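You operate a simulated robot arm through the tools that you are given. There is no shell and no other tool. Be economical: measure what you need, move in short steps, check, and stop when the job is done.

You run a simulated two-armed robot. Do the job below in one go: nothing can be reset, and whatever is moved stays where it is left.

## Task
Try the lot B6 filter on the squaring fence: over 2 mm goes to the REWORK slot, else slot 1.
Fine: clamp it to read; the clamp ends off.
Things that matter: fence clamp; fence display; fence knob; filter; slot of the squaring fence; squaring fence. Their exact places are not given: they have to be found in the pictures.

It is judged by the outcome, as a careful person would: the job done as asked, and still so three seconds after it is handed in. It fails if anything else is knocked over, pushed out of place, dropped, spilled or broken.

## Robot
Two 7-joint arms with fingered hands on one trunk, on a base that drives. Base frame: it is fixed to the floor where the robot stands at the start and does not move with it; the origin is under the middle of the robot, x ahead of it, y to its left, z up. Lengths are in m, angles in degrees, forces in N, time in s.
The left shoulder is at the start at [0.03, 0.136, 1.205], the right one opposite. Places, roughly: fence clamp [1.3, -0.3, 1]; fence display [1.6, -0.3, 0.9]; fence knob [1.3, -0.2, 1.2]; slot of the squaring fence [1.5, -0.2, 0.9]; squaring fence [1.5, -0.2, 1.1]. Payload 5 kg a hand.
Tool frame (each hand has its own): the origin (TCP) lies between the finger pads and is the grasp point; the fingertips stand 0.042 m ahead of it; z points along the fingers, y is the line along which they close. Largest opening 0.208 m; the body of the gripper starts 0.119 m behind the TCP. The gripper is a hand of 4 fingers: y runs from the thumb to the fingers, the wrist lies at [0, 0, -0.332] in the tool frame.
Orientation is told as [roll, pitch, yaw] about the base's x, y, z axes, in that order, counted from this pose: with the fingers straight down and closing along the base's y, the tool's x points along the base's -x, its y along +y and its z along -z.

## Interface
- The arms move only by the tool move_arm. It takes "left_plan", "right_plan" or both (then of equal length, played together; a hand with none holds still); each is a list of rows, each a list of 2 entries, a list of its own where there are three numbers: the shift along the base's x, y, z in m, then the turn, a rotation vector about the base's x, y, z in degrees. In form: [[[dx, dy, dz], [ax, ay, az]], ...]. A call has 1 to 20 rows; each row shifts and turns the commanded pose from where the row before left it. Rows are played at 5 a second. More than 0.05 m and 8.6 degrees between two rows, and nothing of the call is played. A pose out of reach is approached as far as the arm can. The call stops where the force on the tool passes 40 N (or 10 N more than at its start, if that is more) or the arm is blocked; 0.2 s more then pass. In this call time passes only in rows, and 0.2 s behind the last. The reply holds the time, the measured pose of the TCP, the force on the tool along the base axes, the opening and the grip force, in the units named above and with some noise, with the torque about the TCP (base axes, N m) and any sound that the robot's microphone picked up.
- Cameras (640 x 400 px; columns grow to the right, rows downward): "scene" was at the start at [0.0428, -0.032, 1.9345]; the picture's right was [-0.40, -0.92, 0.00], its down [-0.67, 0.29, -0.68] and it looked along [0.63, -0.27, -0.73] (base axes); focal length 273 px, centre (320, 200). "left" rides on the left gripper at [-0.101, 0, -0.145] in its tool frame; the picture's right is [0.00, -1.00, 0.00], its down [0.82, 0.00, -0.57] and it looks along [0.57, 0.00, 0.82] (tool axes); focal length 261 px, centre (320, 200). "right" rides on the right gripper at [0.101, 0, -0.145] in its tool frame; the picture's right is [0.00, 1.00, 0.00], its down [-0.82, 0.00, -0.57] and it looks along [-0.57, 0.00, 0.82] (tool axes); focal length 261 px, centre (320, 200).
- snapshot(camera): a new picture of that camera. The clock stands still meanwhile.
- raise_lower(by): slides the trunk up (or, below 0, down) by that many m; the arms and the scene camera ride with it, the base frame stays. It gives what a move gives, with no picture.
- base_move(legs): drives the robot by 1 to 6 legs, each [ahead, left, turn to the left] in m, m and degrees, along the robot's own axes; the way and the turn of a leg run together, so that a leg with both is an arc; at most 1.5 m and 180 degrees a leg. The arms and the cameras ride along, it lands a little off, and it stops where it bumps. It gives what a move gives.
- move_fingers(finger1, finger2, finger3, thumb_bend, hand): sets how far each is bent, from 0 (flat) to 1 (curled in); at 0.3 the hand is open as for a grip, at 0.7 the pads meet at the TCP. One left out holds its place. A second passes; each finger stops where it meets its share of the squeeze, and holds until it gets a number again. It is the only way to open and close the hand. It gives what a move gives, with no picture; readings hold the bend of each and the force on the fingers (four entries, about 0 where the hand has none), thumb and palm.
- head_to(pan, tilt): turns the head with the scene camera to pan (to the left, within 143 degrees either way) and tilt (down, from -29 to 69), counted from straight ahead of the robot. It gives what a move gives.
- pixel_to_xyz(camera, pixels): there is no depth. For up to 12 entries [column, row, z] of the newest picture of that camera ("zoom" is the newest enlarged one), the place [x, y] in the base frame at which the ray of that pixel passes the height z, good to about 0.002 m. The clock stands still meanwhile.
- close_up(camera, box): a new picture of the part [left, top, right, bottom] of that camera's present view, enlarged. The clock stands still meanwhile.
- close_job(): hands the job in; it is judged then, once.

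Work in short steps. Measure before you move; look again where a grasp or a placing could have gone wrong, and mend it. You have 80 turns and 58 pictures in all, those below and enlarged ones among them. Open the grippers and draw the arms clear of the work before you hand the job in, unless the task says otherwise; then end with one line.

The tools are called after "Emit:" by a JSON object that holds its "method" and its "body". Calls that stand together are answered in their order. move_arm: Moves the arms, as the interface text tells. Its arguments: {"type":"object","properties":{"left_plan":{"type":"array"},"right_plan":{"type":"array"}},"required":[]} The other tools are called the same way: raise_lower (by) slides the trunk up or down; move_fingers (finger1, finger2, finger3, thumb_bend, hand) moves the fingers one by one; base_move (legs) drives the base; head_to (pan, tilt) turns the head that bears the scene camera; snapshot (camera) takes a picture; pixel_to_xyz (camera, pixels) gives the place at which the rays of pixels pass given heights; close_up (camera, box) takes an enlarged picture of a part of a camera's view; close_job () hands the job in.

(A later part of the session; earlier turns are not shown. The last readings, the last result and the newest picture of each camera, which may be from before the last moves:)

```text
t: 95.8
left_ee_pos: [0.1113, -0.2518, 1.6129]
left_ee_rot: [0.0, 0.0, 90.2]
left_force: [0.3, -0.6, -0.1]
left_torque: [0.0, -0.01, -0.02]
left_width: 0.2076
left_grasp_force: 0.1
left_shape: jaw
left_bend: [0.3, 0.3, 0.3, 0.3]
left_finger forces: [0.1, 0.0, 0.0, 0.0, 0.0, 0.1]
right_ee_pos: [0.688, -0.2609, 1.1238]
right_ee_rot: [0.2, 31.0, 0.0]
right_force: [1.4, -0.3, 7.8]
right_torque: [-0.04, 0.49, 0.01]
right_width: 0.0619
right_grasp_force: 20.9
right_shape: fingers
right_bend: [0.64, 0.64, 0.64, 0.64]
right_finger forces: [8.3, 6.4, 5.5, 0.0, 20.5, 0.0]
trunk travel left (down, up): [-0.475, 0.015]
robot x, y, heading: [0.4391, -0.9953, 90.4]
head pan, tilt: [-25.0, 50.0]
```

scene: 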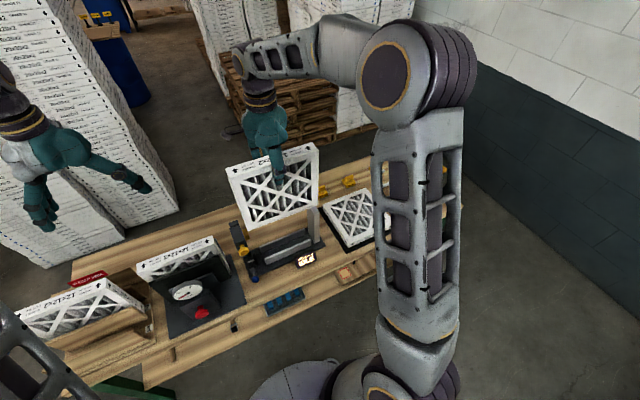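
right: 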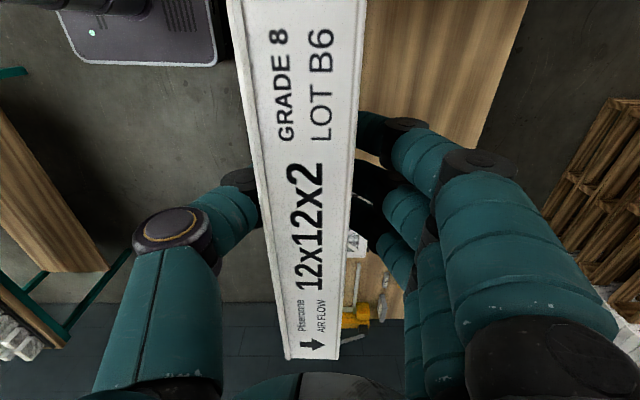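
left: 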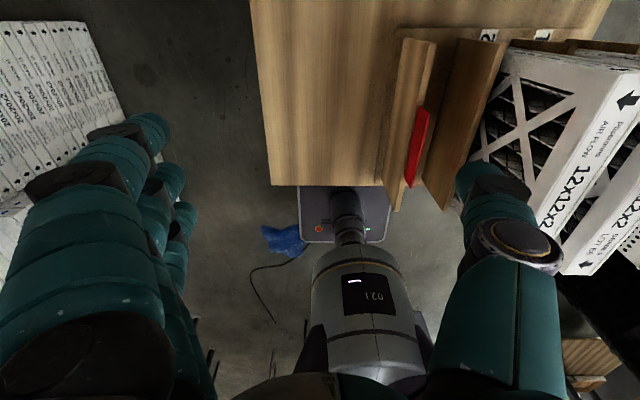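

Floor contact felt (7.8 N). Release slightly, then straighten the hand while rising to TCP z≈1.165 over the filter's centre.

Emit:
{"method": "move_fingers", "body": {"hand": "right", "finger1": 0.58, "finger2": 0.58, "finger3": 0.58, "thumb_bend": 0.58}}

Emit:
{"method": "move_arm", "body": {"right_plan": [[[0, 0, 0.02], [0, 0, 0]], [[0, 0, 0.02], [0, 0, 0]], [[-0.01, 0, 0.02], [0, -7.8, 0]], [[-0.01, 0, 0.01], [0, -7.8, 0]], [[-0.01, 0, 0], [0, -7.7, 0]], [[0, 0, 0], [0, -7.7, 0]]]}}

Emit:
{"method": "snapshot", "body": {"camera": "right"}}

```text
t: 96.8
left_ee_pos: [0.1117, -0.2503, 1.6118]
left_ee_rot: [0.0, 0.0, 90.2]
left_force: [-0.1, -0.2, 0.2]
left_torque: [0.02, 0.0, -0.01]
left_width: 0.2077
left_grasp_force: 0.0
left_shape: jaw
left_bend: [0.3, 0.3, 0.3, 0.3]
left_finger forces: [0.1, 0.0, 0.0, 0.0, 0.1, 0.1]
right_ee_pos: [0.6867, -0.2601, 1.1222]
right_ee_rot: [0.1, 30.9, 0.1]
right_force: [0.4, 0.4, -0.1]
right_torque: [-0.01, -0.03, 0.0]
right_width: 0.0849
right_grasp_force: 0.1
right_shape: fingers
right_bend: [0.57, 0.57, 0.57, 0.57]
right_finger forces: [0.1, 0.0, 0.1, 0.1, 0.0, 0.1]
trunk travel left (down, up): [-0.475, 0.015]
robot x, y, heading: [0.4397, -0.9976, 90.0]
head pan, tilt: [-25.0, 50.0]
```

```text
t: 98.2
left_ee_pos: [0.1072, -0.2517, 1.6118]
left_ee_rot: [-0.1, 0.2, 90.1]
left_force: [-2.2, 0.7, -0.9]
left_torque: [0.05, -0.36, 0.01]
left_width: 0.208
left_grasp_force: 0.1
left_shape: jaw
left_bend: [0.3, 0.3, 0.3, 0.3]
left_finger forces: [0.0, 0.0, 0.0, 0.0, 0.1, 0.0]
right_ee_pos: [0.6554, -0.2619, 1.1959]
right_ee_rot: [0.1, -0.2, 0.0]
right_force: [-0.9, -0.9, 0.2]
right_torque: [0.03, 0.02, 0.02]
right_width: 0.0849
right_grasp_force: 0.1
right_shape: fingers
right_bend: [0.57, 0.57, 0.57, 0.57]
right_finger forces: [0.1, 0.0, 0.0, 0.1, 0.1, 0.0]
trunk travel left (down, up): [-0.475, 0.015]
robot x, y, heading: [0.4362, -0.9965, 90.1]
head pan, tilt: [-25.0, 50.0]
```

```text
12 pictures are left
```

right: 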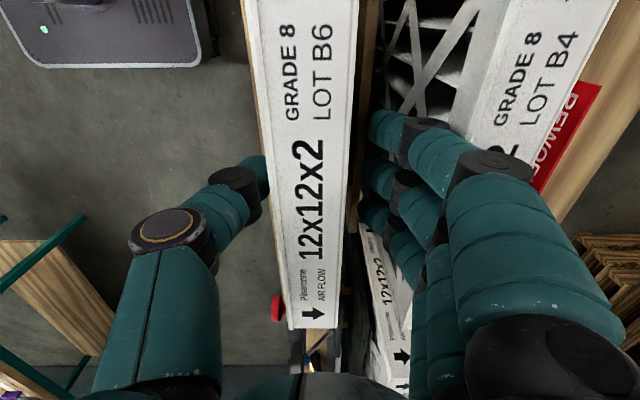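

Filter stands straight; its centre is at about (0.6535,−0.267). Adjust, lower to z≈1.15 and regrip.

Emit:
{"method": "move_arm", "body": {"right_plan": [[[-0.002, -0.004, -0.015], [0, 0.2, 0]], [[0, 0, -0.015], [0, 0, 0]], [[0, 0, -0.015], [0, 0, 0]]]}}

Emit:
{"method": "move_fingers", "body": {"hand": "right", "finger1": 0.72, "finger2": 0.72, "finger3": 0.72, "thumb_bend": 0.72}}

Emit:
{"method": "move_arm", "body": {"right_plan": [[[0, 0, 0.02], [0, 0, 0]], [[0, 0, 0.03], [0, 0, 0]], [[0, 0, 0.04], [0, 0, 0]], [[0, 0, 0.04], [0, 0, 0]], [[0, 0, 0.04], [0, 0, 0]], [[0, 0, 0.04], [0, 0, 0]], [[0, 0, 0.04], [0, 0, 0]], [[0, -0.02, 0.04], [0, 0, 0]], [[0, -0.02, 0.04], [0, 0, 0]], [[0, -0.02, 0.04], [0, 0, 0]]]}}

```text
t: 99.0
left_ee_pos: [0.1128, -0.2505, 1.6121]
left_ee_rot: [0.0, 0.0, 90.0]
left_force: [0.2, -0.3, -0.2]
left_torque: [-0.04, 0.1, 0.01]
left_width: 0.208
left_grasp_force: 0.0
left_shape: jaw
left_bend: [0.3, 0.3, 0.3, 0.3]
left_finger forces: [0.0, 0.0, 0.0, 0.0, 0.0, 0.1]
right_ee_pos: [0.6568, -0.2665, 1.1489]
right_ee_rot: [0.1, 0.2, 0.0]
right_force: [1.4, 0.6, 0.1]
right_torque: [-0.06, 0.05, -0.01]
right_width: 0.0849
right_grasp_force: 0.0
right_shape: fingers
right_bend: [0.57, 0.57, 0.57, 0.57]
right_finger forces: [0.0, 0.0, 0.2, 0.1, 0.0, 0.0]
trunk travel left (down, up): [-0.475, 0.015]
robot x, y, heading: [0.4431, -0.9924, 90.1]
head pan, tilt: [-25.0, 50.0]
```

```text
t: 100.0
left_ee_pos: [0.1114, -0.2503, 1.6125]
left_ee_rot: [0.0, 0.1, 90.1]
left_force: [0.9, 0.7, 0.2]
left_torque: [-0.01, 0.01, -0.01]
left_width: 0.2077
left_grasp_force: 0.0
left_shape: jaw
left_bend: [0.3, 0.3, 0.3, 0.3]
left_finger forces: [0.0, 0.0, 0.1, 0.0, 0.0, 0.1]
right_ee_pos: [0.6558, -0.2652, 1.1492]
right_ee_rot: [0.2, 0.1, 0.1]
right_force: [-0.5, 0.5, -0.5]
right_torque: [-0.01, 0.01, -0.01]
right_width: 0.0614
right_grasp_force: 31.0
right_shape: fingers
right_bend: [0.63, 0.64, 0.64, 0.65]
right_finger forces: [10.3, 10.2, 10.2, 0.1, 30.7, 0.1]
trunk travel left (down, up): [-0.475, 0.015]
robot x, y, heading: [0.4383, -0.9944, 90.0]
head pan, tilt: [-25.0, 50.0]
```

```text
t: 102.2
left_ee_pos: [0.1094, -0.2514, 1.6128]
left_ee_rot: [0.0, 0.0, 90.1]
left_force: [0.1, -0.5, 1.0]
left_torque: [0.09, -0.01, 0.02]
left_width: 0.2078
left_grasp_force: 0.0
left_shape: jaw
left_bend: [0.3, 0.3, 0.3, 0.3]
left_finger forces: [0.1, 0.0, 0.0, 0.0, 0.0, 0.1]
right_ee_pos: [0.6541, -0.3302, 1.5178]
right_ee_rot: [0.1, 0.1, 0.1]
right_force: [0.1, -1.2, -1.2]
right_torque: [0.12, -0.05, 0.0]
right_width: 0.0614
right_grasp_force: 30.2
right_shape: fingers
right_bend: [0.63, 0.64, 0.64, 0.65]
right_finger forces: [10.1, 10.0, 10.2, 0.0, 30.4, 0.0]
trunk travel left (down, up): [-0.475, 0.015]
robot x, y, heading: [0.4377, -0.9984, 90.2]
head pan, tilt: [-25.0, 50.0]
```

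Gripped at 31 N, lifted (bottom ≈1.278). Drive back to the fence.

Emit:
{"method": "base_move", "body": {"legs": [[0, -0.845, 0], [0.06, 0, 0]]}}

```text
t: 107.3
left_ee_pos: [0.9517, -0.197, 1.6158]
left_ee_rot: [0.0, -0.2, 90.2]
left_force: [0.4, -1.6, 0.0]
left_torque: [0.27, -0.02, 0.02]
left_width: 0.2078
left_grasp_force: 0.2
left_shape: jaw
left_bend: [0.3, 0.3, 0.3, 0.3]
left_finger forces: [0.1, 0.0, 0.0, 0.0, 0.0, 0.0]
right_ee_pos: [1.4953, -0.2739, 1.5208]
right_ee_rot: [0.4, 0.2, 0.2]
right_force: [0.0, -2.1, 0.1]
right_torque: [0.28, -0.03, -0.02]
right_width: 0.0616
right_grasp_force: 29.8
right_shape: fingers
right_bend: [0.64, 0.64, 0.64, 0.65]
right_finger forces: [10.1, 10.1, 10.1, 0.0, 30.4, 0.0]
trunk travel left (down, up): [-0.475, 0.015]
robot x, y, heading: [1.2782, -0.9315, 89.9]
head pan, tilt: [-25.0, 50.0]
```

Move over the slot with the bottom at ~1.22 and take a close-up to compare filter edges with pad and stop.

Emit:
{"method": "move_arm", "body": {"right_plan": [[[0, 0.035, 0], [-0.2, -0.1, -0.1]], [[0, 0.035, 0], [0, 0, 0]], [[0, 0.04, 0], [0, 0, 0]], [[0, 0, -0.03], [0, 0, 0]], [[0, 0, -0.03], [0, 0, 0]], [[0, 0, 0], [0, 0, 0]]]}}

Emit:
{"method": "close_up", "body": {"camera": "scene", "box": [225, 160, 345, 235]}}

```text
t: 108.7
left_ee_pos: [0.9497, -0.1894, 1.6112]
left_ee_rot: [0.0, 0.1, 90.1]
left_force: [-0.8, 0.2, -0.3]
left_torque: [-0.15, -0.03, -0.01]
left_width: 0.2079
left_grasp_force: 0.0
left_shape: jaw
left_bend: [0.3, 0.3, 0.3, 0.3]
left_finger forces: [0.0, 0.0, 0.0, 0.1, 0.0, 0.0]
right_ee_pos: [1.4964, -0.1567, 1.4576]
right_ee_rot: [-0.2, 0.0, 0.0]
right_force: [0.6, 1.2, -1.8]
right_torque: [-0.09, 0.03, -0.01]
right_width: 0.0614
right_grasp_force: 30.3
right_shape: fingers
right_bend: [0.63, 0.64, 0.64, 0.65]
right_finger forces: [10.1, 10.1, 10.1, 0.0, 30.2, 0.0]
trunk travel left (down, up): [-0.475, 0.015]
robot x, y, heading: [1.2814, -0.9366, 90.4]
head pan, tilt: [-25.0, 50.0]
```

```text
5.33 times, centred on (285, 198) of scene
```

zoom: 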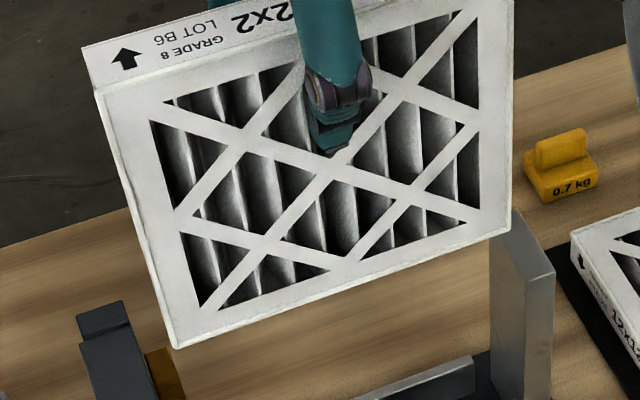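

Querying rays of the filter's bottom corners and the stop's front-left top corner (527,280), pad (150,352).

Emit:
{"method": "pixel_to_xyz", "body": {"camera": "zoom", "pixels": [[178, 348, 1.2], [178, 348, 1.24], [510, 230, 1.2], [510, 230, 1.24], [527, 280, 1.16], [527, 280, 1.2], [553, 275, 1.16], [553, 275, 1.2], [145, 352, 1.16], [172, 345, 1.16], [172, 345, 1.2], [88, 312, 1.2]]}}

```text
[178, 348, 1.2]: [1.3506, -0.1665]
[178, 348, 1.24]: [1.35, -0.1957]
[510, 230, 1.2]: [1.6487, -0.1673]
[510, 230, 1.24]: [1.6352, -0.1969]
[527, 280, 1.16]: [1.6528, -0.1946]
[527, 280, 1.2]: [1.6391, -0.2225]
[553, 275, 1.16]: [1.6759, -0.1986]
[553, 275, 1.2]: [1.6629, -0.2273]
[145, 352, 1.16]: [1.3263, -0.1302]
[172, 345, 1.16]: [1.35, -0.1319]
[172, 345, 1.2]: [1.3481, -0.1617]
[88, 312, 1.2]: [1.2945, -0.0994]
```

Filter spans x 1.350–1.640 now; stop ≈1.648, pad ≈1.345, so it's about centred. Shift y −0.005 and descend slowly, checking forces.

Emit:
{"method": "move_arm", "body": {"right_plan": [[[0, -0.005, -0.005], [0, 0, 0]], [[0, 0, -0.012], [0, 0, 0]], [[0, 0, -0.012], [0, 0, 0]], [[0, 0, -0.012], [0, 0, 0]], [[0, 0, -0.01], [0, 0, 0]], [[0, 0, -0.01], [0, 0, 0]], [[0, 0, -0.01], [0, 0, 0]], [[0, 0, 0], [0, 0, 0]]]}}

```text
t: 110.5
left_ee_pos: [0.9514, -0.1903, 1.6122]
left_ee_rot: [0.0, 0.0, 90.2]
left_force: [-0.4, -0.5, -0.2]
left_torque: [-0.02, 0.01, -0.01]
left_width: 0.208
left_grasp_force: 0.0
left_shape: jaw
left_bend: [0.3, 0.3, 0.3, 0.3]
left_finger forces: [0.1, 0.0, 0.1, 0.0, 0.0, 0.0]
right_ee_pos: [1.4959, -0.163, 1.3886]
right_ee_rot: [-0.1, 0.1, -0.1]
right_force: [0.5, -0.7, -0.9]
right_torque: [0.0, 0.03, 0.05]
right_width: 0.0615
right_grasp_force: 30.5
right_shape: fingers
right_bend: [0.64, 0.64, 0.64, 0.65]
right_finger forces: [10.0, 10.1, 10.2, 0.1, 30.2, 0.0]
trunk travel left (down, up): [-0.475, 0.015]
robot x, y, heading: [1.2783, -0.9372, 90.1]
head pan, tilt: [-25.0, 50.0]
```

Bottom ≈1.149 with no contact, so it is now below the stop's top. Continue in small steps.

Emit:
{"method": "move_arm", "body": {"right_plan": [[[0, 0, -0.01], [0, 0, 0]], [[0, 0, -0.01], [0, 0, 0]], [[0, 0, -0.01], [0, 0, 0]], [[0, 0, -0.01], [0, 0, 0]], [[0, 0, -0.01], [0, 0, 0]], [[0, 0, -0.01], [0, 0, 0]], [[0, 0, -0.01], [0, 0, 0]], [[0, 0, -0.01], [0, 0, 0]], [[0, 0, -0.01], [0, 0, 0]], [[0, 0, -0.01], [0, 0, 0]], [[0, 0, -0.01], [0, 0, 0]], [[0, 0, 0], [0, 0, 0]]]}}

Emit:
{"method": "close_up", "body": {"camera": "scene", "box": [225, 175, 345, 275]}}

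```text
t: 113.1
left_ee_pos: [0.9513, -0.1915, 1.6133]
left_ee_rot: [-0.1, -0.1, 90.3]
left_force: [0.1, 0.7, 1.1]
left_torque: [0.04, -0.02, -0.01]
left_width: 0.2076
left_grasp_force: 0.1
left_shape: jaw
left_bend: [0.3, 0.3, 0.3, 0.3]
left_finger forces: [0.0, 0.1, 0.0, 0.0, 0.0, 0.0]
right_ee_pos: [1.496, -0.1634, 1.2783]
right_ee_rot: [-0.1, 0.1, 0.0]
right_force: [0.1, -0.4, -1.4]
right_torque: [0.04, 0.02, 0.0]
right_width: 0.0614
right_grasp_force: 30.1
right_shape: fingers
right_bend: [0.64, 0.64, 0.64, 0.65]
right_finger forces: [10.1, 9.9, 10.1, 0.0, 30.2, 0.0]
trunk travel left (down, up): [-0.475, 0.015]
robot x, y, heading: [1.2796, -0.9354, 90.2]
head pan, tilt: [-25.0, 50.0]
```

```text
4.00 times, centred on (285, 225) of scene
```

zoom: 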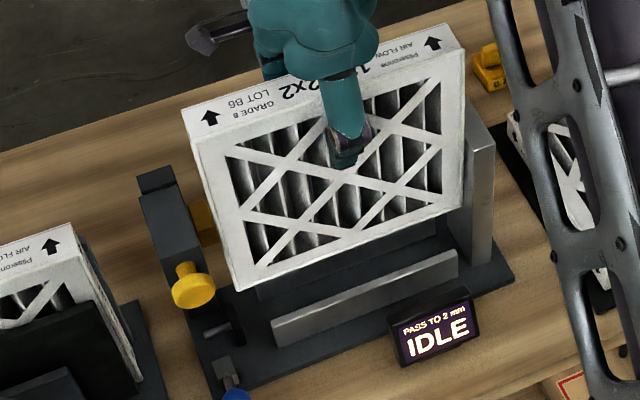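

It is between pad and stop, and y is centred in the slot. Lower into the rails until the floor is felt.

Emit:
{"method": "move_arm", "body": {"right_plan": [[[0, 0, -0.012], [0, 0, 0]], [[0, 0, -0.012], [0, 0, 0]], [[0, 0, -0.012], [0, 0, 0]], [[0, 0, -0.012], [0, 0, 0]], [[0, 0, -0.012], [0, 0, 0]], [[0, 0, -0.012], [0, 0, 0]], [[0, 0, -0.012], [0, 0, 0]], [[0, 0, -0.012], [0, 0, 0]], [[0, 0, -0.01], [0, 0, 0]], [[0, 0, -0.008], [0, 0, 0]], [[0, 0, -0.005], [0, 0, 0]]]}}

```text
t: 115.5
left_ee_pos: [0.9521, -0.1915, 1.6117]
left_ee_rot: [0.0, 0.0, 90.2]
left_force: [0.2, 0.0, -0.7]
left_torque: [0.01, -0.02, 0.0]
left_width: 0.2078
left_grasp_force: 0.0
left_shape: jaw
left_bend: [0.3, 0.3, 0.3, 0.3]
left_finger forces: [0.0, 0.0, 0.0, 0.0, 0.0, 0.0]
right_ee_pos: [1.4961, -0.1609, 1.1579]
right_ee_rot: [-0.1, -0.1, 0.0]
right_force: [0.4, -0.2, -1.3]
right_torque: [0.01, 0.03, 0.02]
right_width: 0.0613
right_grasp_force: 30.4
right_shape: fingers
right_bend: [0.64, 0.64, 0.64, 0.65]
right_finger forces: [9.9, 10.0, 10.1, 0.0, 30.1, 0.1]
trunk travel left (down, up): [-0.475, 0.015]
robot x, y, heading: [1.2835, -0.9357, 90.3]
head pan, tilt: [-25.0, 50.0]
```

Not yet at the floor (z 1.158). Continue in 3 mm steps.

Emit:
{"method": "move_arm", "body": {"right_plan": [[[0, 0, -0.004], [0, 0, 0]], [[0, 0, -0.003], [0, 0, 0]], [[0, 0, -0.003], [0, 0, 0]], [[0, 0, -0.003], [0, 0, 0]], [[0, 0, 0], [0, 0, 0]]]}}

```text
t: 116.7
left_ee_pos: [0.9528, -0.1925, 1.6137]
left_ee_rot: [0.0, -0.1, 90.2]
left_force: [-0.3, -0.5, 0.1]
left_torque: [-0.06, 0.03, 0.0]
left_width: 0.2079
left_grasp_force: 0.0
left_shape: jaw
left_bend: [0.3, 0.3, 0.3, 0.3]
left_finger forces: [0.0, 0.0, 0.0, 0.0, 0.0, 0.1]
right_ee_pos: [1.4959, -0.16, 1.149]
right_ee_rot: [0.2, 0.0, 0.1]
right_force: [3.4, 3.3, 26.8]
right_torque: [-0.04, -0.07, 0.0]
right_width: 0.0611
right_grasp_force: 36.3
right_shape: fingers
right_bend: [0.64, 0.64, 0.64, 0.66]
right_finger forces: [12.7, 12.6, 12.5, 0.0, 34.7, 0.0]
trunk travel left (down, up): [-0.475, 0.015]
robot x, y, heading: [1.2799, -0.9362, 90.2]
head pan, tilt: [-25.0, 50.0]
```

Seated (27 N). Release, and lift the right hand straight up clear.

Emit:
{"method": "move_fingers", "body": {"hand": "right", "finger1": 0.56, "finger2": 0.56, "finger3": 0.56, "thumb_bend": 0.56}}

Emit:
{"method": "move_arm", "body": {"right_plan": [[[0, 0, 0.02], [0, 0, 0]], [[0, 0, 0.03], [0, 0, 0]], [[0, 0, 0.04], [0, 0, 0]], [[0, 0, 0.04], [0, 0, 0]], [[0, 0, 0.04], [0, 0, 0]], [[0, 0, 0.04], [0, 0, 0]], [[0, 0, 0.04], [0, 0, 0]]]}}

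Emit:
{"method": "base_move", "body": {"legs": [[-0.2, 0, 0]]}}

Emit:
{"method": "close_up", "body": {"camera": "scene", "box": [200, 130, 360, 250]}}

```text
t: 117.7
left_ee_pos: [0.9527, -0.1914, 1.6118]
left_ee_rot: [0.1, 0.0, 90.2]
left_force: [0.1, 0.0, -0.3]
left_torque: [0.01, -0.01, 0.01]
left_width: 0.2075
left_grasp_force: 0.2
left_shape: jaw
left_bend: [0.3, 0.3, 0.3, 0.3]
left_finger forces: [0.1, 0.0, 0.0, 0.0, 0.1, 0.1]
right_ee_pos: [1.4954, -0.1626, 1.1475]
right_ee_rot: [-0.1, 0.1, -0.1]
right_force: [-0.7, -0.1, -0.2]
right_torque: [-0.02, 0.0, 0.02]
right_width: 0.0895
right_grasp_force: 0.0
right_shape: fingers
right_bend: [0.56, 0.56, 0.56, 0.56]
right_finger forces: [0.0, 0.0, 0.0, 0.0, 0.0, 0.0]
trunk travel left (down, up): [-0.475, 0.015]
robot x, y, heading: [1.2798, -0.9375, 90.4]
head pan, tilt: [-25.0, 50.0]
```

```text
t: 119.3
left_ee_pos: [0.9514, -0.1932, 1.6134]
left_ee_rot: [0.1, 0.0, 90.2]
left_force: [0.2, 0.7, 1.0]
left_torque: [0.06, -0.02, 0.01]
left_width: 0.2078
left_grasp_force: 0.0
left_shape: jaw
left_bend: [0.3, 0.3, 0.3, 0.3]
left_finger forces: [0.0, 0.1, 0.0, 0.0, 0.0, 0.0]
right_ee_pos: [1.4953, -0.1626, 1.3974]
right_ee_rot: [-0.1, 0.0, 0.1]
right_force: [-0.1, -0.5, -0.5]
right_torque: [0.08, -0.04, 0.0]
right_width: 0.0896
right_grasp_force: 0.1
right_shape: fingers
right_bend: [0.56, 0.56, 0.56, 0.56]
right_finger forces: [0.0, 0.0, 0.1, 0.0, 0.1, 0.1]
trunk travel left (down, up): [-0.475, 0.015]
robot x, y, heading: [1.2819, -0.9339, 90.1]
head pan, tilt: [-25.0, 50.0]
```

```text
t: 120.9
left_ee_pos: [0.9522, -0.3966, 1.6118]
left_ee_rot: [0.0, 0.1, 90.2]
left_force: [-0.1, -0.7, -0.4]
left_torque: [-0.04, 0.03, 0.06]
left_width: 0.2078
left_grasp_force: 0.0
left_shape: jaw
left_bend: [0.3, 0.3, 0.3, 0.3]
left_finger forces: [0.0, 0.0, 0.0, 0.0, 0.0, 0.0]
right_ee_pos: [1.4948, -0.3663, 1.3963]
right_ee_rot: [-0.1, 0.1, 0.2]
right_force: [-0.6, 0.2, 0.3]
right_torque: [-0.02, -0.04, -0.05]
right_width: 0.0898
right_grasp_force: 0.0
right_shape: fingers
right_bend: [0.56, 0.56, 0.56, 0.56]
right_finger forces: [0.0, 0.0, 0.0, 0.0, 0.1, 0.1]
trunk travel left (down, up): [-0.475, 0.015]
robot x, y, heading: [1.2853, -1.1407, 90.2]
head pan, tilt: [-25.0, 50.0]
```

```text
3.33 times, centred on (280, 190) of scene
```

zoom: 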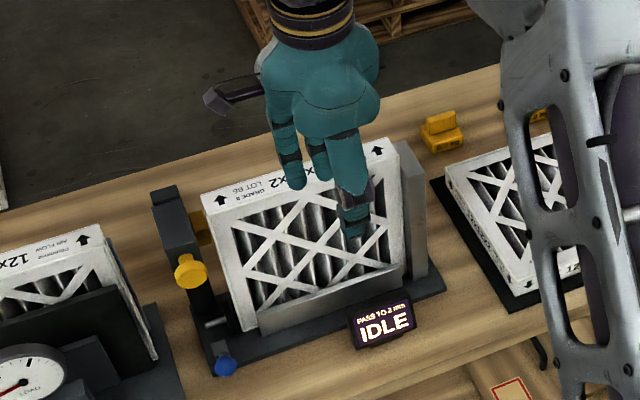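

The filter sits in the fence; the display shows IDLE until clamped. Move the right hand aside and bring the left hand in front of the lever ball, tilted forward 60°.

Emit:
{"method": "move_fingers", "body": {"hand": "left", "finger1": 0.55, "finger2": 0.55, "finger3": 0.55, "thumb_bend": 0.55}}

Emit:
{"method": "move_arm", "body": {"left_plan": [[[0, -0.025, 0], [0, 0, 0]], [[0, -0.025, 0], [0, 0, 0]], [[0.025, -0.002, -0.036], [7.5, 0, 0]], [[0.025, -0.002, -0.036], [7.5, 0, 0]], [[0.025, -0.002, -0.036], [7.5, 0, 0]], [[0.025, -0.002, -0.036], [7.5, 0, 0]], [[0.025, -0.002, -0.036], [7.5, 0, 0]], [[0.025, -0.002, -0.036], [7.5, 0, 0]], [[0.025, -0.002, -0.036], [7.5, 0, 0]], [[0.025, -0.002, -0.036], [7.5, 0, 0]], [[0.025, -0.002, -0.036], [0, 0, 0]], [[0.025, -0.002, -0.036], [0, 0, 0]], [[0.025, -0.002, -0.036], [0, 0, 0]], [[0.025, -0.002, -0.036], [0, 0, 0]], [[0.025, 0, -0.036], [0, 0, 0]], [[0.025, 0, -0.036], [0, 0, 0]]], "right_plan": [[[0.02, 0, 0.03], [0, 0, 0]], [[0.02, 0, 0.03], [0, 0, 0]], [[0.02, 0, 0.03], [0, 0, 0]], [[0.02, 0, 0.03], [0, 0, 0]], [[0.02, 0, 0.03], [0, 0, 0]], [[0, 0, 0], [0, 0, 0]], [[0, 0, 0], [0, 0, 0]], [[0, 0, 0], [0, 0, 0]], [[0, 0, 0], [0, 0, 0]], [[0, 0, 0], [0, 0, 0]], [[0, 0, 0], [0, 0, 0]], [[0, 0, 0], [0, 0, 0]], [[0, 0, 0], [0, 0, 0]], [[0, 0, 0], [0, 0, 0]], [[0, 0, 0], [0, 0, 0]], [[0, 0, 0], [0, 0, 0]]]}}

Emit:
{"method": "snapshot", "body": {"camera": "left"}}

```text
t: 121.9
left_ee_pos: [0.9525, -0.3954, 1.6113]
left_ee_rot: [0.1, 0.1, 90.2]
left_force: [0.7, 0.0, -1.0]
left_torque: [-0.08, 0.01, 0.0]
left_width: 0.096
left_grasp_force: 0.0
left_shape: fingers
left_bend: [0.55, 0.55, 0.55, 0.55]
left_finger forces: [0.1, 0.0, 0.0, 0.0, 0.0, 0.0]
right_ee_pos: [1.4964, -0.3664, 1.3962]
right_ee_rot: [-0.2, 0.0, 0.1]
right_force: [-0.1, -0.2, 0.7]
right_torque: [-0.08, 0.03, -0.01]
right_width: 0.0897
right_grasp_force: 0.0
right_shape: fingers
right_bend: [0.56, 0.56, 0.56, 0.56]
right_finger forces: [0.1, 0.0, 0.1, 0.1, 0.0, 0.0]
trunk travel left (down, up): [-0.475, 0.015]
robot x, y, heading: [1.2776, -1.1437, 90.0]
head pan, tilt: [-25.0, 50.0]
```

```text
t: 125.3
left_ee_pos: [1.304, -0.4714, 1.1105]
left_ee_rot: [-0.3, -60.0, 90.6]
left_force: [0.9, 0.4, 0.5]
left_torque: [-0.08, 0.0, 0.0]
left_width: 0.0954
left_grasp_force: 0.1
left_shape: fingers
left_bend: [0.55, 0.55, 0.55, 0.55]
left_finger forces: [0.1, 0.0, 0.1, 0.1, 0.1, 0.0]
right_ee_pos: [1.5997, -0.3627, 1.5435]
right_ee_rot: [-0.2, 0.1, 0.1]
right_force: [0.3, 0.8, -1.2]
right_torque: [-0.02, 0.05, 0.0]
right_width: 0.09
right_grasp_force: 0.0
right_shape: fingers
right_bend: [0.56, 0.56, 0.56, 0.56]
right_finger forces: [0.1, 0.0, 0.0, 0.0, 0.0, 0.0]
trunk travel left (down, up): [-0.475, 0.015]
robot x, y, heading: [1.2816, -1.1408, 90.2]
head pan, tilt: [-25.0, 50.0]
```

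```text
8 pictures are left
```

left: 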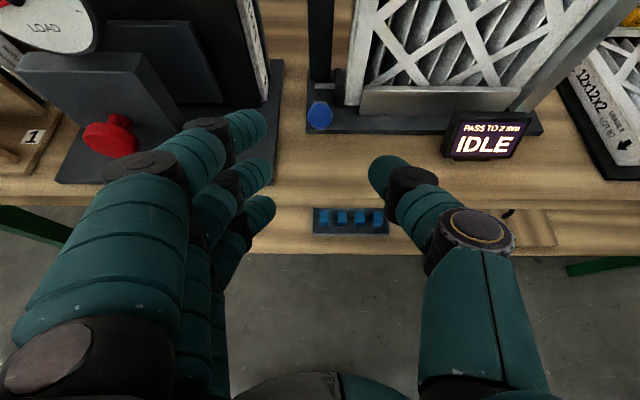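

The ball (320,117) is aligned with the hand's axis, and the display is readable from this camera. Approach so the ball is at the TCP, then grip it.

Emit:
{"method": "move_arm", "body": {"left_plan": [[[0, 0.025, -0.0158], [0, 0, 0]], [[0, 0.025, -0.0158], [0, 0, 0]], [[0, 0.025, -0.0158], [0, 0, 0]], [[0, 0.025, -0.0158], [0, 0, 0]], [[0, 0.025, -0.0158], [0, 0, 0]], [[0, 0.023, -0.0158], [0, 0, 0]], [[0, 0.02, -0.0125], [0, 0, 0]]]}}

Emit:
{"method": "move_fingers", "body": {"hand": "left", "finger1": 0.7, "finger2": 0.7, "finger3": 0.7, "thumb_bend": 0.7}}

Emit:
{"method": "snapshot", "body": {"camera": "left"}}

```text
t: 126.9
left_ee_pos: [1.3025, -0.3059, 0.9992]
left_ee_rot: [-0.4, -59.9, 90.4]
left_force: [0.0, 1.0, -0.3]
left_torque: [-0.03, -0.02, -0.01]
left_width: 0.0954
left_grasp_force: 0.1
left_shape: fingers
left_bend: [0.55, 0.55, 0.55, 0.55]
left_finger forces: [0.0, 0.0, 0.0, 0.0, 0.0, 0.0]
right_ee_pos: [1.5975, -0.3635, 1.5446]
right_ee_rot: [-0.2, 0.1, 0.1]
right_force: [0.8, 0.4, -0.1]
right_torque: [-0.04, 0.01, 0.03]
right_width: 0.0899
right_grasp_force: 0.1
right_shape: fingers
right_bend: [0.56, 0.56, 0.56, 0.56]
right_finger forces: [0.0, 0.0, 0.0, 0.1, 0.0, 0.1]
trunk travel left (down, up): [-0.475, 0.015]
robot x, y, heading: [1.2809, -1.1403, 90.0]
head pan, tilt: [-25.0, 50.0]
```

```text
t: 127.9
left_ee_pos: [1.3018, -0.3059, 0.9998]
left_ee_rot: [-0.5, -60.0, 90.4]
left_force: [5.2, 2.8, -1.1]
left_torque: [-0.01, -0.07, -0.15]
left_width: 0.0355
left_grasp_force: 3.9
left_shape: fingers
left_bend: [0.7, 0.69, 0.7, 0.69]
left_finger forces: [0.0, 1.3, 0.1, 0.0, 6.5, 0.0]
right_ee_pos: [1.5986, -0.3645, 1.5447]
right_ee_rot: [-0.1, 0.1, 0.1]
right_force: [-0.3, 0.2, -0.1]
right_torque: [0.05, -0.01, 0.01]
right_width: 0.0898
right_grasp_force: 0.1
right_shape: fingers
right_bend: [0.56, 0.56, 0.56, 0.56]
right_finger forces: [0.1, 0.0, 0.1, 0.0, 0.0, 0.1]
trunk travel left (down, up): [-0.475, 0.015]
robot x, y, heading: [1.28, -1.1439, 90.1]
head pan, tilt: [-25.0, 50.0]
```

```text
7 pictures are left
```

left: 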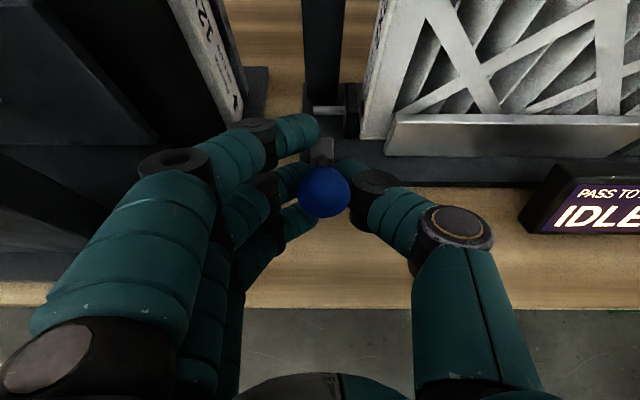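

The ball is caged between thumb and middle finger. Tighten, then test pushing along the arc toward +y/up.

Emit:
{"method": "move_fingers", "body": {"hand": "left", "finger1": 0.76, "finger2": 0.76, "finger3": 0.76, "thumb_bend": 0.76}}

Emit:
{"method": "move_arm", "body": {"left_plan": [[[0, 0.01, 0.007], [0, 0, 0]], [[0, 0.01, 0.006], [0, 0, 0]], [[0, 0.01, 0.005], [0, 0, 0]]]}}

```text
t: 128.9
left_ee_pos: [1.3016, -0.3064, 1.0004]
left_ee_rot: [-0.4, -59.9, 90.5]
left_force: [13.5, 8.0, -4.4]
left_torque: [0.0, -0.14, -0.27]
left_width: 0.0262
left_grasp_force: 14.3
left_shape: fingers
left_bend: [0.76, 0.71, 0.76, 0.67]
left_finger forces: [0.0, 8.2, 0.0, 0.0, 21.0, 0.0]
right_ee_pos: [1.5993, -0.3634, 1.5454]
right_ee_rot: [-0.2, 0.1, 0.1]
right_force: [0.1, 0.2, 0.5]
right_torque: [0.0, 0.01, 0.01]
right_width: 0.0896
right_grasp_force: 0.2
right_shape: fingers
right_bend: [0.56, 0.56, 0.56, 0.56]
right_finger forces: [0.0, 0.0, 0.0, 0.0, 0.1, 0.1]
trunk travel left (down, up): [-0.475, 0.015]
robot x, y, heading: [1.2796, -1.1398, 90.0]
head pan, tilt: [-25.0, 50.0]
```

```text
t: 129.7
left_ee_pos: [1.3027, -0.2742, 1.0171]
left_ee_rot: [-0.5, -59.9, 90.4]
left_force: [18.9, -10.0, -2.4]
left_torque: [-0.77, -0.13, -0.51]
left_width: 0.0259
left_grasp_force: 24.5
left_shape: fingers
left_bend: [0.75, 0.71, 0.76, 0.71]
left_finger forces: [9.4, 11.7, 0.0, 0.1, 27.4, 0.1]
right_ee_pos: [1.6005, -0.3659, 1.5457]
right_ee_rot: [-0.1, 0.1, 0.1]
right_force: [0.3, 0.3, 0.5]
right_torque: [-0.02, 0.02, -0.01]
right_width: 0.0899
right_grasp_force: 0.0
right_shape: fingers
right_bend: [0.56, 0.56, 0.56, 0.56]
right_finger forces: [0.0, 0.0, 0.1, 0.0, 0.1, 0.0]
trunk travel left (down, up): [-0.475, 0.015]
robot x, y, heading: [1.2808, -1.1437, 90.5]
head pan, tilt: [-25.0, 50.0]
```

The hand moved 3 cm with modest resistance (−10 N in y). Check whether the lever followed.

Emit:
{"method": "snapshot", "body": {"camera": "left"}}

```text
6 pictures are left
```

left: 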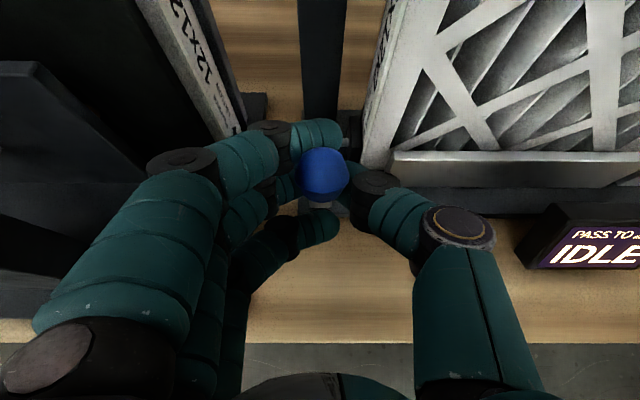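

The lever follows toward +y (ball now past its block). Continue along the arc, then read the display.

Emit:
{"method": "move_arm", "body": {"left_plan": [[[0, 0.012, 0.003], [0, 0, 0]], [[0, 0.012, 0.001], [0, 0, 0]], [[0, 0.012, -0.001], [0, 0, 0]], [[0, 0.012, -0.003], [0, 0, 0]], [[0, 0.012, -0.005], [0, 0, 0]]]}}

Emit:
{"method": "snapshot", "body": {"camera": "left"}}

```text
t: 130.9
left_ee_pos: [1.2971, -0.2172, 1.0117]
left_ee_rot: [-0.4, -59.8, 90.7]
left_force: [-1.5, -23.3, -2.6]
left_torque: [-0.65, 0.1, -0.21]
left_width: 0.0233
left_grasp_force: 11.5
left_shape: fingers
left_bend: [0.76, 0.72, 0.85, 0.72]
left_finger forces: [0.1, 0.0, 22.9, 0.0, 0.0, 0.1]
right_ee_pos: [1.5946, -0.3663, 1.5463]
right_ee_rot: [0.0, 0.1, 0.1]
right_force: [-0.8, 0.3, 1.0]
right_torque: [0.0, -0.07, 0.02]
right_width: 0.0898
right_grasp_force: 0.1
right_shape: fingers
right_bend: [0.56, 0.56, 0.56, 0.56]
right_finger forces: [0.0, 0.0, 0.1, 0.0, 0.0, 0.0]
trunk travel left (down, up): [-0.475, 0.015]
robot x, y, heading: [1.2822, -1.1447, 90.3]
head pan, tilt: [-25.0, 50.0]
```

```text
5 pictures are left
```

left: 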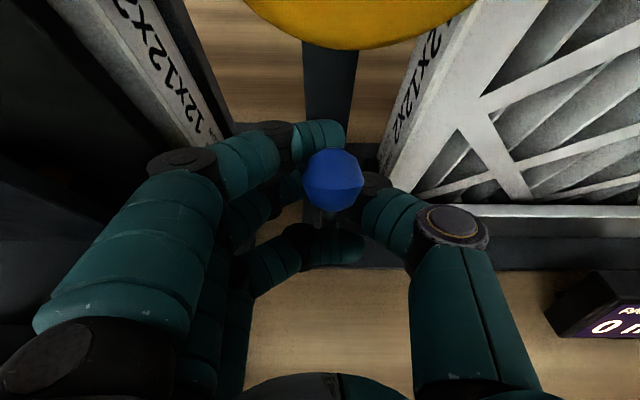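

The display changed ("RA… 0 m…"). Read it with the scene camera close-up.

Emit:
{"method": "close_up", "body": {"camera": "scene", "box": [230, 185, 330, 247]}}

```text
6.40 times, centred on (280, 216) of scene
```

zoom: 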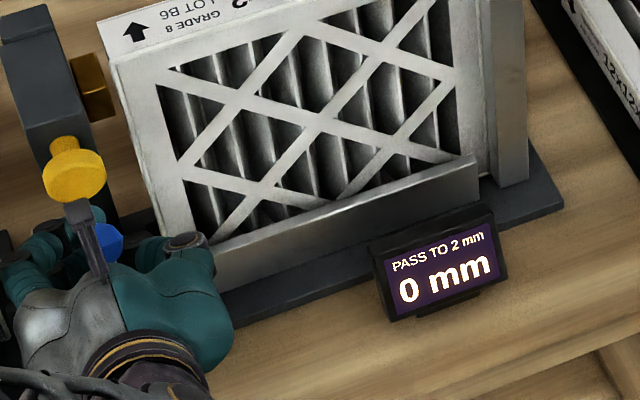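

It reads 0 mm. To be sure that is the fully clamped reading, I'll free finger 3 (which is pressing something at 23 N), push the lever to its end, and read again.

Emit:
{"method": "move_fingers", "body": {"hand": "left", "finger3": 0.6}}

Emit:
{"method": "move_arm", "body": {"left_plan": [[[0, 0.008, -0.002], [0, 0, 0]], [[0, 0.008, -0.003], [0, 0, 0]], [[0, 0.008, -0.004], [0, 0, 0]], [[0, 0, 0], [0, 0, 0]], [[0, 0, 0], [0, 0, 0]]]}}

Emit:
{"method": "close_up", "body": {"camera": "scene", "box": [230, 185, 330, 247]}}

```text
t: 131.9
left_ee_pos: [1.3016, -0.2138, 1.0152]
left_ee_rot: [-0.4, -60.2, 90.5]
left_force: [3.1, -12.3, 0.1]
left_torque: [-0.35, -0.13, 0.03]
left_width: 0.0232
left_grasp_force: 6.0
left_shape: fingers
left_bend: [0.76, 0.72, 0.91, 0.72]
left_finger forces: [0.0, 0.0, 11.9, 0.0, 0.0, 0.1]
right_ee_pos: [1.5983, -0.3662, 1.5462]
right_ee_rot: [-0.1, 0.1, 0.2]
right_force: [-0.2, -0.5, -0.2]
right_torque: [0.01, 0.01, -0.03]
right_width: 0.0896
right_grasp_force: 0.0
right_shape: fingers
right_bend: [0.56, 0.56, 0.56, 0.56]
right_finger forces: [0.0, 0.0, 0.0, 0.1, 0.1, 0.0]
trunk travel left (down, up): [-0.475, 0.015]
robot x, y, heading: [1.2818, -1.1418, 90.2]
head pan, tilt: [-25.0, 50.0]
```

```text
t: 133.1
left_ee_pos: [1.2993, -0.1919, 1.0036]
left_ee_rot: [-0.5, -60.0, 90.6]
left_force: [-14.4, -24.4, -8.9]
left_torque: [-0.04, 0.25, -0.58]
left_width: 0.0229
left_grasp_force: 14.4
left_shape: fingers
left_bend: [0.76, 0.72, 1.0, 0.72]
left_finger forces: [0.1, 0.0, 28.6, 0.1, 0.0, 0.0]
right_ee_pos: [1.5958, -0.365, 1.5469]
right_ee_rot: [-0.1, 0.0, 0.1]
right_force: [0.4, 0.9, 0.4]
right_torque: [-0.03, -0.03, 0.0]
right_width: 0.0898
right_grasp_force: 0.1
right_shape: fingers
right_bend: [0.56, 0.56, 0.56, 0.56]
right_finger forces: [0.0, 0.0, 0.0, 0.0, 0.0, 0.0]
trunk travel left (down, up): [-0.475, 0.015]
robot x, y, heading: [1.2812, -1.1464, 90.2]
head pan, tilt: [-25.0, 50.0]
```

```text
6.40 times, centred on (280, 216) of scene
```

zoom: 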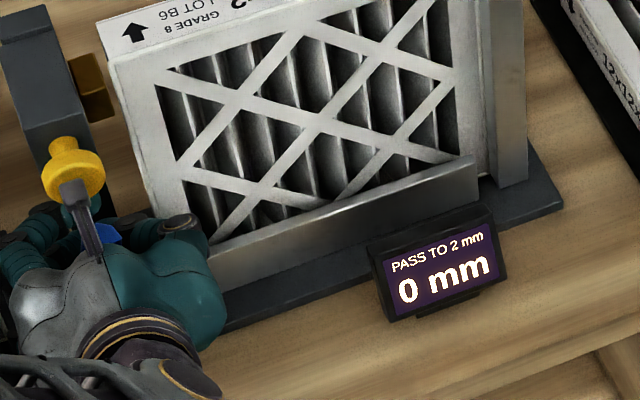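

Still 0 mm, so B6 passes and goes to slot 1. Now pull the lever back along its arc to the off position and check.

Emit:
{"method": "move_arm", "body": {"left_plan": [[[0, -0.012, 0.005], [0, 0, 0]], [[0, -0.012, 0.005], [0, 0, 0]], [[0, -0.012, 0.003], [0, 0, 0]], [[0, -0.012, 0.001], [0, 0, 0]], [[0, -0.012, 0], [0, 0, 0]], [[0, -0.012, -0.002], [0, 0, 0]], [[0, -0.012, -0.004], [0, 0, 0]], [[0, -0.012, -0.005], [0, 0, 0]], [[0, -0.012, -0.006], [0, 0, 0]], [[0, -0.01, -0.006], [0, 0, 0]]]}}

Emit:
{"method": "snapshot", "body": {"camera": "left"}}

```text
t: 135.2
left_ee_pos: [1.2982, -0.2881, 1.0102]
left_ee_rot: [-0.3, -61.0, 90.6]
left_force: [5.6, 17.3, -6.6]
left_torque: [0.21, 0.11, 0.22]
left_width: 0.0237
left_grasp_force: 4.6
left_shape: fingers
left_bend: [0.76, 0.72, 0.6, 0.71]
left_finger forces: [0.0, 0.0, 0.0, 0.0, 9.2, 0.0]
right_ee_pos: [1.5983, -0.3623, 1.5442]
right_ee_rot: [-0.2, 0.1, 0.0]
right_force: [-0.5, 0.0, 0.3]
right_torque: [0.02, -0.02, -0.01]
right_width: 0.0898
right_grasp_force: 0.0
right_shape: fingers
right_bend: [0.56, 0.56, 0.56, 0.56]
right_finger forces: [0.0, 0.1, 0.1, 0.0, 0.0, 0.2]
trunk travel left (down, up): [-0.475, 0.015]
robot x, y, heading: [1.2826, -1.1392, 90.3]
head pan, tilt: [-25.0, 50.0]
stopped in row 10 (left hand): the force on the tool passed its limit at 46 N (the readings are from after the stop); the commanded pose is now the measured one
```

```text
2 pictures are left
```

left: 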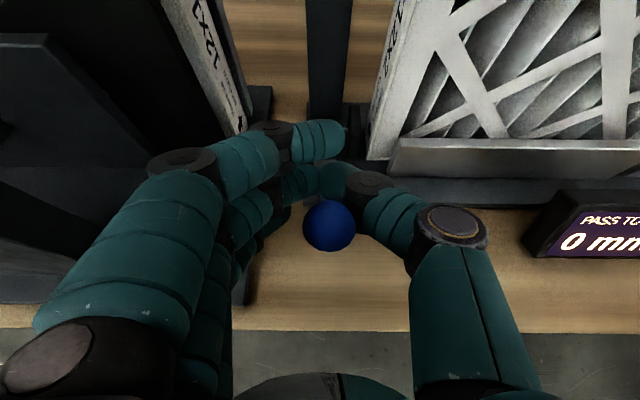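

The ball is back at its original off place (force limit met at its stop). Give one more small pull, open the hand, back off, and check display, ball and pusher.

Emit:
{"method": "move_arm", "body": {"left_plan": [[[0, -0.006, -0.004], [0, 0, 0]], [[0, -0.004, -0.003], [0, 0, 0]], [[0, 0, 0], [0, 0, 0]]]}}

Emit:
{"method": "move_fingers", "body": {"hand": "left", "finger1": 0.5, "finger2": 0.5, "finger3": 0.5, "thumb_bend": 0.5}}

Emit:
{"method": "move_arm", "body": {"left_plan": [[[0, -0.03, 0.016], [0, 0, 0]], [[0, -0.035, 0.02], [0, 0, 0]], [[0, -0.035, 0.02], [0, 0, 0]], [[-0.02, -0.035, 0.02], [0, 0, 0]], [[-0.03, -0.02, 0.03], [0, 0, 0]], [[-0.03, -0.02, 0.03], [0, 0, 0]], [[-0.03, -0.02, 0.03], [0, 0, 0]], [[-0.03, 0, 0.03], [0, 0, 0]]]}}

Emit:
{"method": "close_up", "body": {"camera": "scene", "box": [230, 180, 330, 247]}}

```text
t: 135.8
left_ee_pos: [1.2985, -0.2913, 1.0121]
left_ee_rot: [-0.3, -61.9, 90.8]
left_force: [7.3, 17.9, -5.5]
left_torque: [0.17, 0.17, 0.29]
left_width: 0.0238
left_grasp_force: 5.6
left_shape: fingers
left_bend: [0.76, 0.72, 0.6, 0.71]
left_finger forces: [0.0, 0.1, 0.1, 0.1, 11.2, 0.1]
right_ee_pos: [1.599, -0.3626, 1.5435]
right_ee_rot: [-0.2, 0.1, 0.0]
right_force: [0.3, 0.0, 0.8]
right_torque: [0.1, 0.0, 0.03]
right_width: 0.09
right_grasp_force: 0.0
right_shape: fingers
right_bend: [0.56, 0.56, 0.56, 0.56]
right_finger forces: [0.0, 0.0, 0.1, 0.0, 0.0, 0.0]
trunk travel left (down, up): [-0.475, 0.015]
robot x, y, heading: [1.2793, -1.1462, 90.3]
head pan, tilt: [-25.0, 50.0]
stopped in row 2 (left hand): the force on the tool passed its limit at 44 N (the readings are from after the stop); the commanded pose is now the measured one
```

```text
t: 136.8
left_ee_pos: [1.2979, -0.2924, 1.0109]
left_ee_rot: [-0.3, -61.6, 90.9]
left_force: [0.5, -1.0, 0.8]
left_torque: [-0.03, -0.03, 0.02]
left_width: 0.1199
left_grasp_force: 0.1
left_shape: fingers
left_bend: [0.5, 0.5, 0.5, 0.5]
left_finger forces: [0.0, 0.0, 0.0, 0.1, 0.0, 0.1]
right_ee_pos: [1.5974, -0.3634, 1.5446]
right_ee_rot: [-0.2, 0.2, 0.1]
right_force: [0.4, -0.2, -0.2]
right_torque: [-0.04, 0.01, 0.0]
right_width: 0.0899
right_grasp_force: 0.0
right_shape: fingers
right_bend: [0.56, 0.56, 0.56, 0.56]
right_finger forces: [0.1, 0.0, 0.0, 0.0, 0.1, 0.0]
trunk travel left (down, up): [-0.475, 0.015]
robot x, y, heading: [1.2801, -1.1457, 90.1]
head pan, tilt: [-25.0, 50.0]
```

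```text
t: 138.6
left_ee_pos: [1.158, -0.4867, 1.209]
left_ee_rot: [-0.4, -61.8, 91.0]
left_force: [-0.7, -0.2, -0.6]
left_torque: [0.04, 0.01, -0.06]
left_width: 0.1203
left_grasp_force: 0.0
left_shape: fingers
left_bend: [0.5, 0.5, 0.5, 0.5]
left_finger forces: [0.1, 0.0, 0.1, 0.0, 0.0, 0.0]
right_ee_pos: [1.5958, -0.3639, 1.5464]
right_ee_rot: [-0.1, 0.0, 0.1]
right_force: [-0.8, -0.9, 1.2]
right_torque: [0.04, -0.13, -0.03]
right_width: 0.0899
right_grasp_force: 0.0
right_shape: fingers
right_bend: [0.56, 0.56, 0.56, 0.56]
right_finger forces: [0.0, 0.0, 0.1, 0.0, 0.0, 0.0]
trunk travel left (down, up): [-0.475, 0.015]
robot x, y, heading: [1.276, -1.1422, 90.3]
head pan, tilt: [-25.0, 50.0]
```

```text
5.97 times, centred on (280, 214) of scene
```

zoom: 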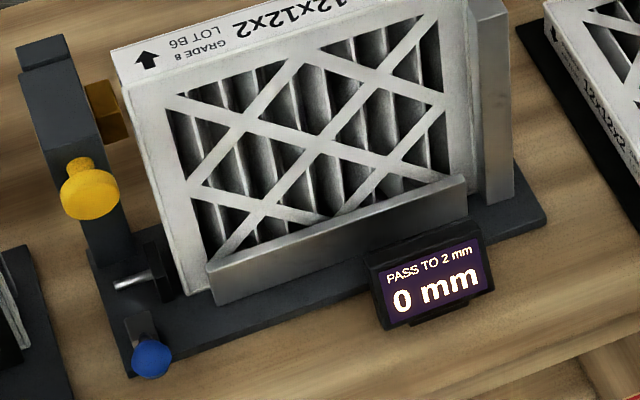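

The ball looks back at its off place; display holds 0 mm. I'll check the ball's position by ray, raise the left hand clear, and drive forward for the pick-up.

Emit:
{"method": "pixel_to_xyz", "body": {"camera": "zoom", "pixels": [[152, 358, 1.0], [152, 358, 0.97], [172, 255, 0.97], [172, 255, 0.95], [210, 265, 0.97], [475, 60, 1.16], [120, 80, 1.204]]}}

Emit:
{"method": "move_arm", "body": {"left_plan": [[[-0.02, -0.01, 0.04], [0, 0, 0]], [[-0.02, -0.01, 0.04], [0, 0, 0]], [[-0.02, -0.01, 0.04], [0, 0, 0]], [[-0.02, 0, 0.04], [0, 0, 0]], [[-0.02, 0, 0.04], [0, 0, 0]], [[-0.02, 0, 0.04], [0, 0, 0]], [[-0.02, 0, 0.04], [0, 0, 0]], [[-0.02, 0, 0.04], [0, 0, 0]], [[-0.02, 0, 0.04], [0, 0, 0]]]}}

Emit:
{"method": "base_move", "body": {"legs": [[0.205, 0, 0]]}}

```text
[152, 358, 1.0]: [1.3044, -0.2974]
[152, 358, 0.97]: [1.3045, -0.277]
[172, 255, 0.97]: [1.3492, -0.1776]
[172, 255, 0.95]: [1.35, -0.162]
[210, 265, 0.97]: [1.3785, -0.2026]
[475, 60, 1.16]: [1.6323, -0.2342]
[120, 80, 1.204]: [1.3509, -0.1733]
```

```text
t: 140.6
left_ee_pos: [0.9798, -0.48, 1.5603]
left_ee_rot: [-0.3, -61.6, 90.8]
left_force: [-0.2, -0.6, 0.1]
left_torque: [0.1, 0.02, 0.04]
left_width: 0.1203
left_grasp_force: 0.0
left_shape: fingers
left_bend: [0.5, 0.5, 0.5, 0.5]
left_finger forces: [0.0, 0.0, 0.1, 0.1, 0.1, 0.0]
left hand out of reach, approached as far as the arm can: row 3, 4, 5, 6
right_ee_pos: [1.5991, -0.3641, 1.5465]
right_ee_rot: [0.0, 0.1, 0.1]
right_force: [0.8, -0.5, -0.5]
right_torque: [0.12, 0.06, -0.01]
right_width: 0.0897
right_grasp_force: 0.0
right_shape: fingers
right_bend: [0.56, 0.56, 0.56, 0.56]
right_finger forces: [0.0, 0.0, 0.0, 0.0, 0.0, 0.1]
trunk travel left (down, up): [-0.475, 0.015]
robot x, y, heading: [1.2771, -1.1394, 90.2]
head pan, tilt: [-25.0, 50.0]
```

```text
t: 142.2
left_ee_pos: [0.9746, -0.2755, 1.5588]
left_ee_rot: [-0.3, -61.8, 91.1]
left_force: [1.0, 0.1, -0.1]
left_torque: [0.0, -0.01, 0.01]
left_width: 0.1201
left_grasp_force: 0.0
left_shape: fingers
left_bend: [0.5, 0.5, 0.5, 0.5]
left_finger forces: [0.0, 0.1, 0.0, 0.0, 0.0, 0.1]
right_ee_pos: [1.5922, -0.1569, 1.5455]
right_ee_rot: [0.0, 0.0, 0.4]
right_force: [-0.1, -0.2, 0.2]
right_torque: [0.04, 0.01, 0.01]
right_width: 0.0897
right_grasp_force: 0.1
right_shape: fingers
right_bend: [0.56, 0.56, 0.56, 0.56]
right_finger forces: [0.0, 0.1, 0.0, 0.0, 0.0, 0.1]
trunk travel left (down, up): [-0.475, 0.015]
robot x, y, heading: [1.2778, -0.9346, 90.6]
head pan, tilt: [-25.0, 50.0]
```

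Ball confirmed off at (1.304,−0.297,1.0); filter still centred at x≈1.497. Descend with the right hand to the known grasp pose, grip and lift.

Emit:
{"method": "move_arm", "body": {"right_plan": [[[-0.032, -0.003, 0], [0, 0, -0.4]], [[-0.032, -0.003, 0], [0, 0, 0]], [[-0.032, -0.002, 0], [0, 0, 0]], [[0, 0, -0.04], [0, 0, 0]], [[0, 0, -0.04], [0, 0, 0]], [[0, 0, -0.04], [0, 0, 0]], [[0, 0, -0.04], [0, 0, 0]], [[0, 0, -0.04], [0, 0, 0]], [[0, 0, -0.04], [0, 0, 0]], [[0, 0, -0.04], [0, 0, 0]], [[0, 0, -0.035], [0, 0, 0]], [[0, 0, -0.03], [0, 0, 0]], [[0, 0, -0.03], [0, 0, 0]], [[0, 0, -0.021], [0, 0, 0]]]}}

Emit:
{"method": "move_fingers", "body": {"hand": "right", "finger1": 0.72, "finger2": 0.72, "finger3": 0.72, "thumb_bend": 0.72}}

```text
t: 145.2
left_ee_pos: [0.9751, -0.2725, 1.5571]
left_ee_rot: [-0.3, -61.8, 91.1]
left_force: [0.0, 0.1, 1.0]
left_torque: [0.0, -0.05, -0.04]
left_width: 0.12
left_grasp_force: 0.0
left_shape: fingers
left_bend: [0.5, 0.5, 0.5, 0.5]
left_finger forces: [0.0, 0.0, 0.0, 0.1, 0.1, 0.1]
right_ee_pos: [1.4962, -0.1636, 1.1488]
right_ee_rot: [-0.2, 0.1, 0.0]
right_force: [-0.5, -0.4, 1.1]
right_torque: [-0.09, 0.01, -0.01]
right_width: 0.0899
right_grasp_force: 0.1
right_shape: fingers
right_bend: [0.56, 0.56, 0.56, 0.56]
right_finger forces: [0.1, 0.1, 0.0, 0.0, 0.0, 0.0]
trunk travel left (down, up): [-0.475, 0.015]
robot x, y, heading: [1.2799, -0.9304, 90.5]
head pan, tilt: [-25.0, 50.0]
```

```text
t: 146.2
left_ee_pos: [0.9747, -0.2737, 1.5574]
left_ee_rot: [-0.3, -61.8, 91.1]
left_force: [0.1, 0.1, 0.0]
left_torque: [-0.02, -0.01, -0.02]
left_width: 0.1203
left_grasp_force: 0.1
left_shape: fingers
left_bend: [0.5, 0.5, 0.5, 0.5]
left_finger forces: [0.0, 0.1, 0.0, 0.0, 0.0, 0.1]
right_ee_pos: [1.4954, -0.1645, 1.1491]
right_ee_rot: [-0.2, 0.1, 0.0]
right_force: [0.1, 0.8, -0.1]
right_torque: [-0.04, 0.03, -0.02]
right_width: 0.0614
right_grasp_force: 31.2
right_shape: fingers
right_bend: [0.63, 0.63, 0.63, 0.65]
right_finger forces: [10.4, 10.4, 10.2, 0.1, 30.8, 0.0]
trunk travel left (down, up): [-0.475, 0.015]
robot x, y, heading: [1.2808, -0.9361, 90.8]
head pan, tilt: [-25.0, 50.0]
```

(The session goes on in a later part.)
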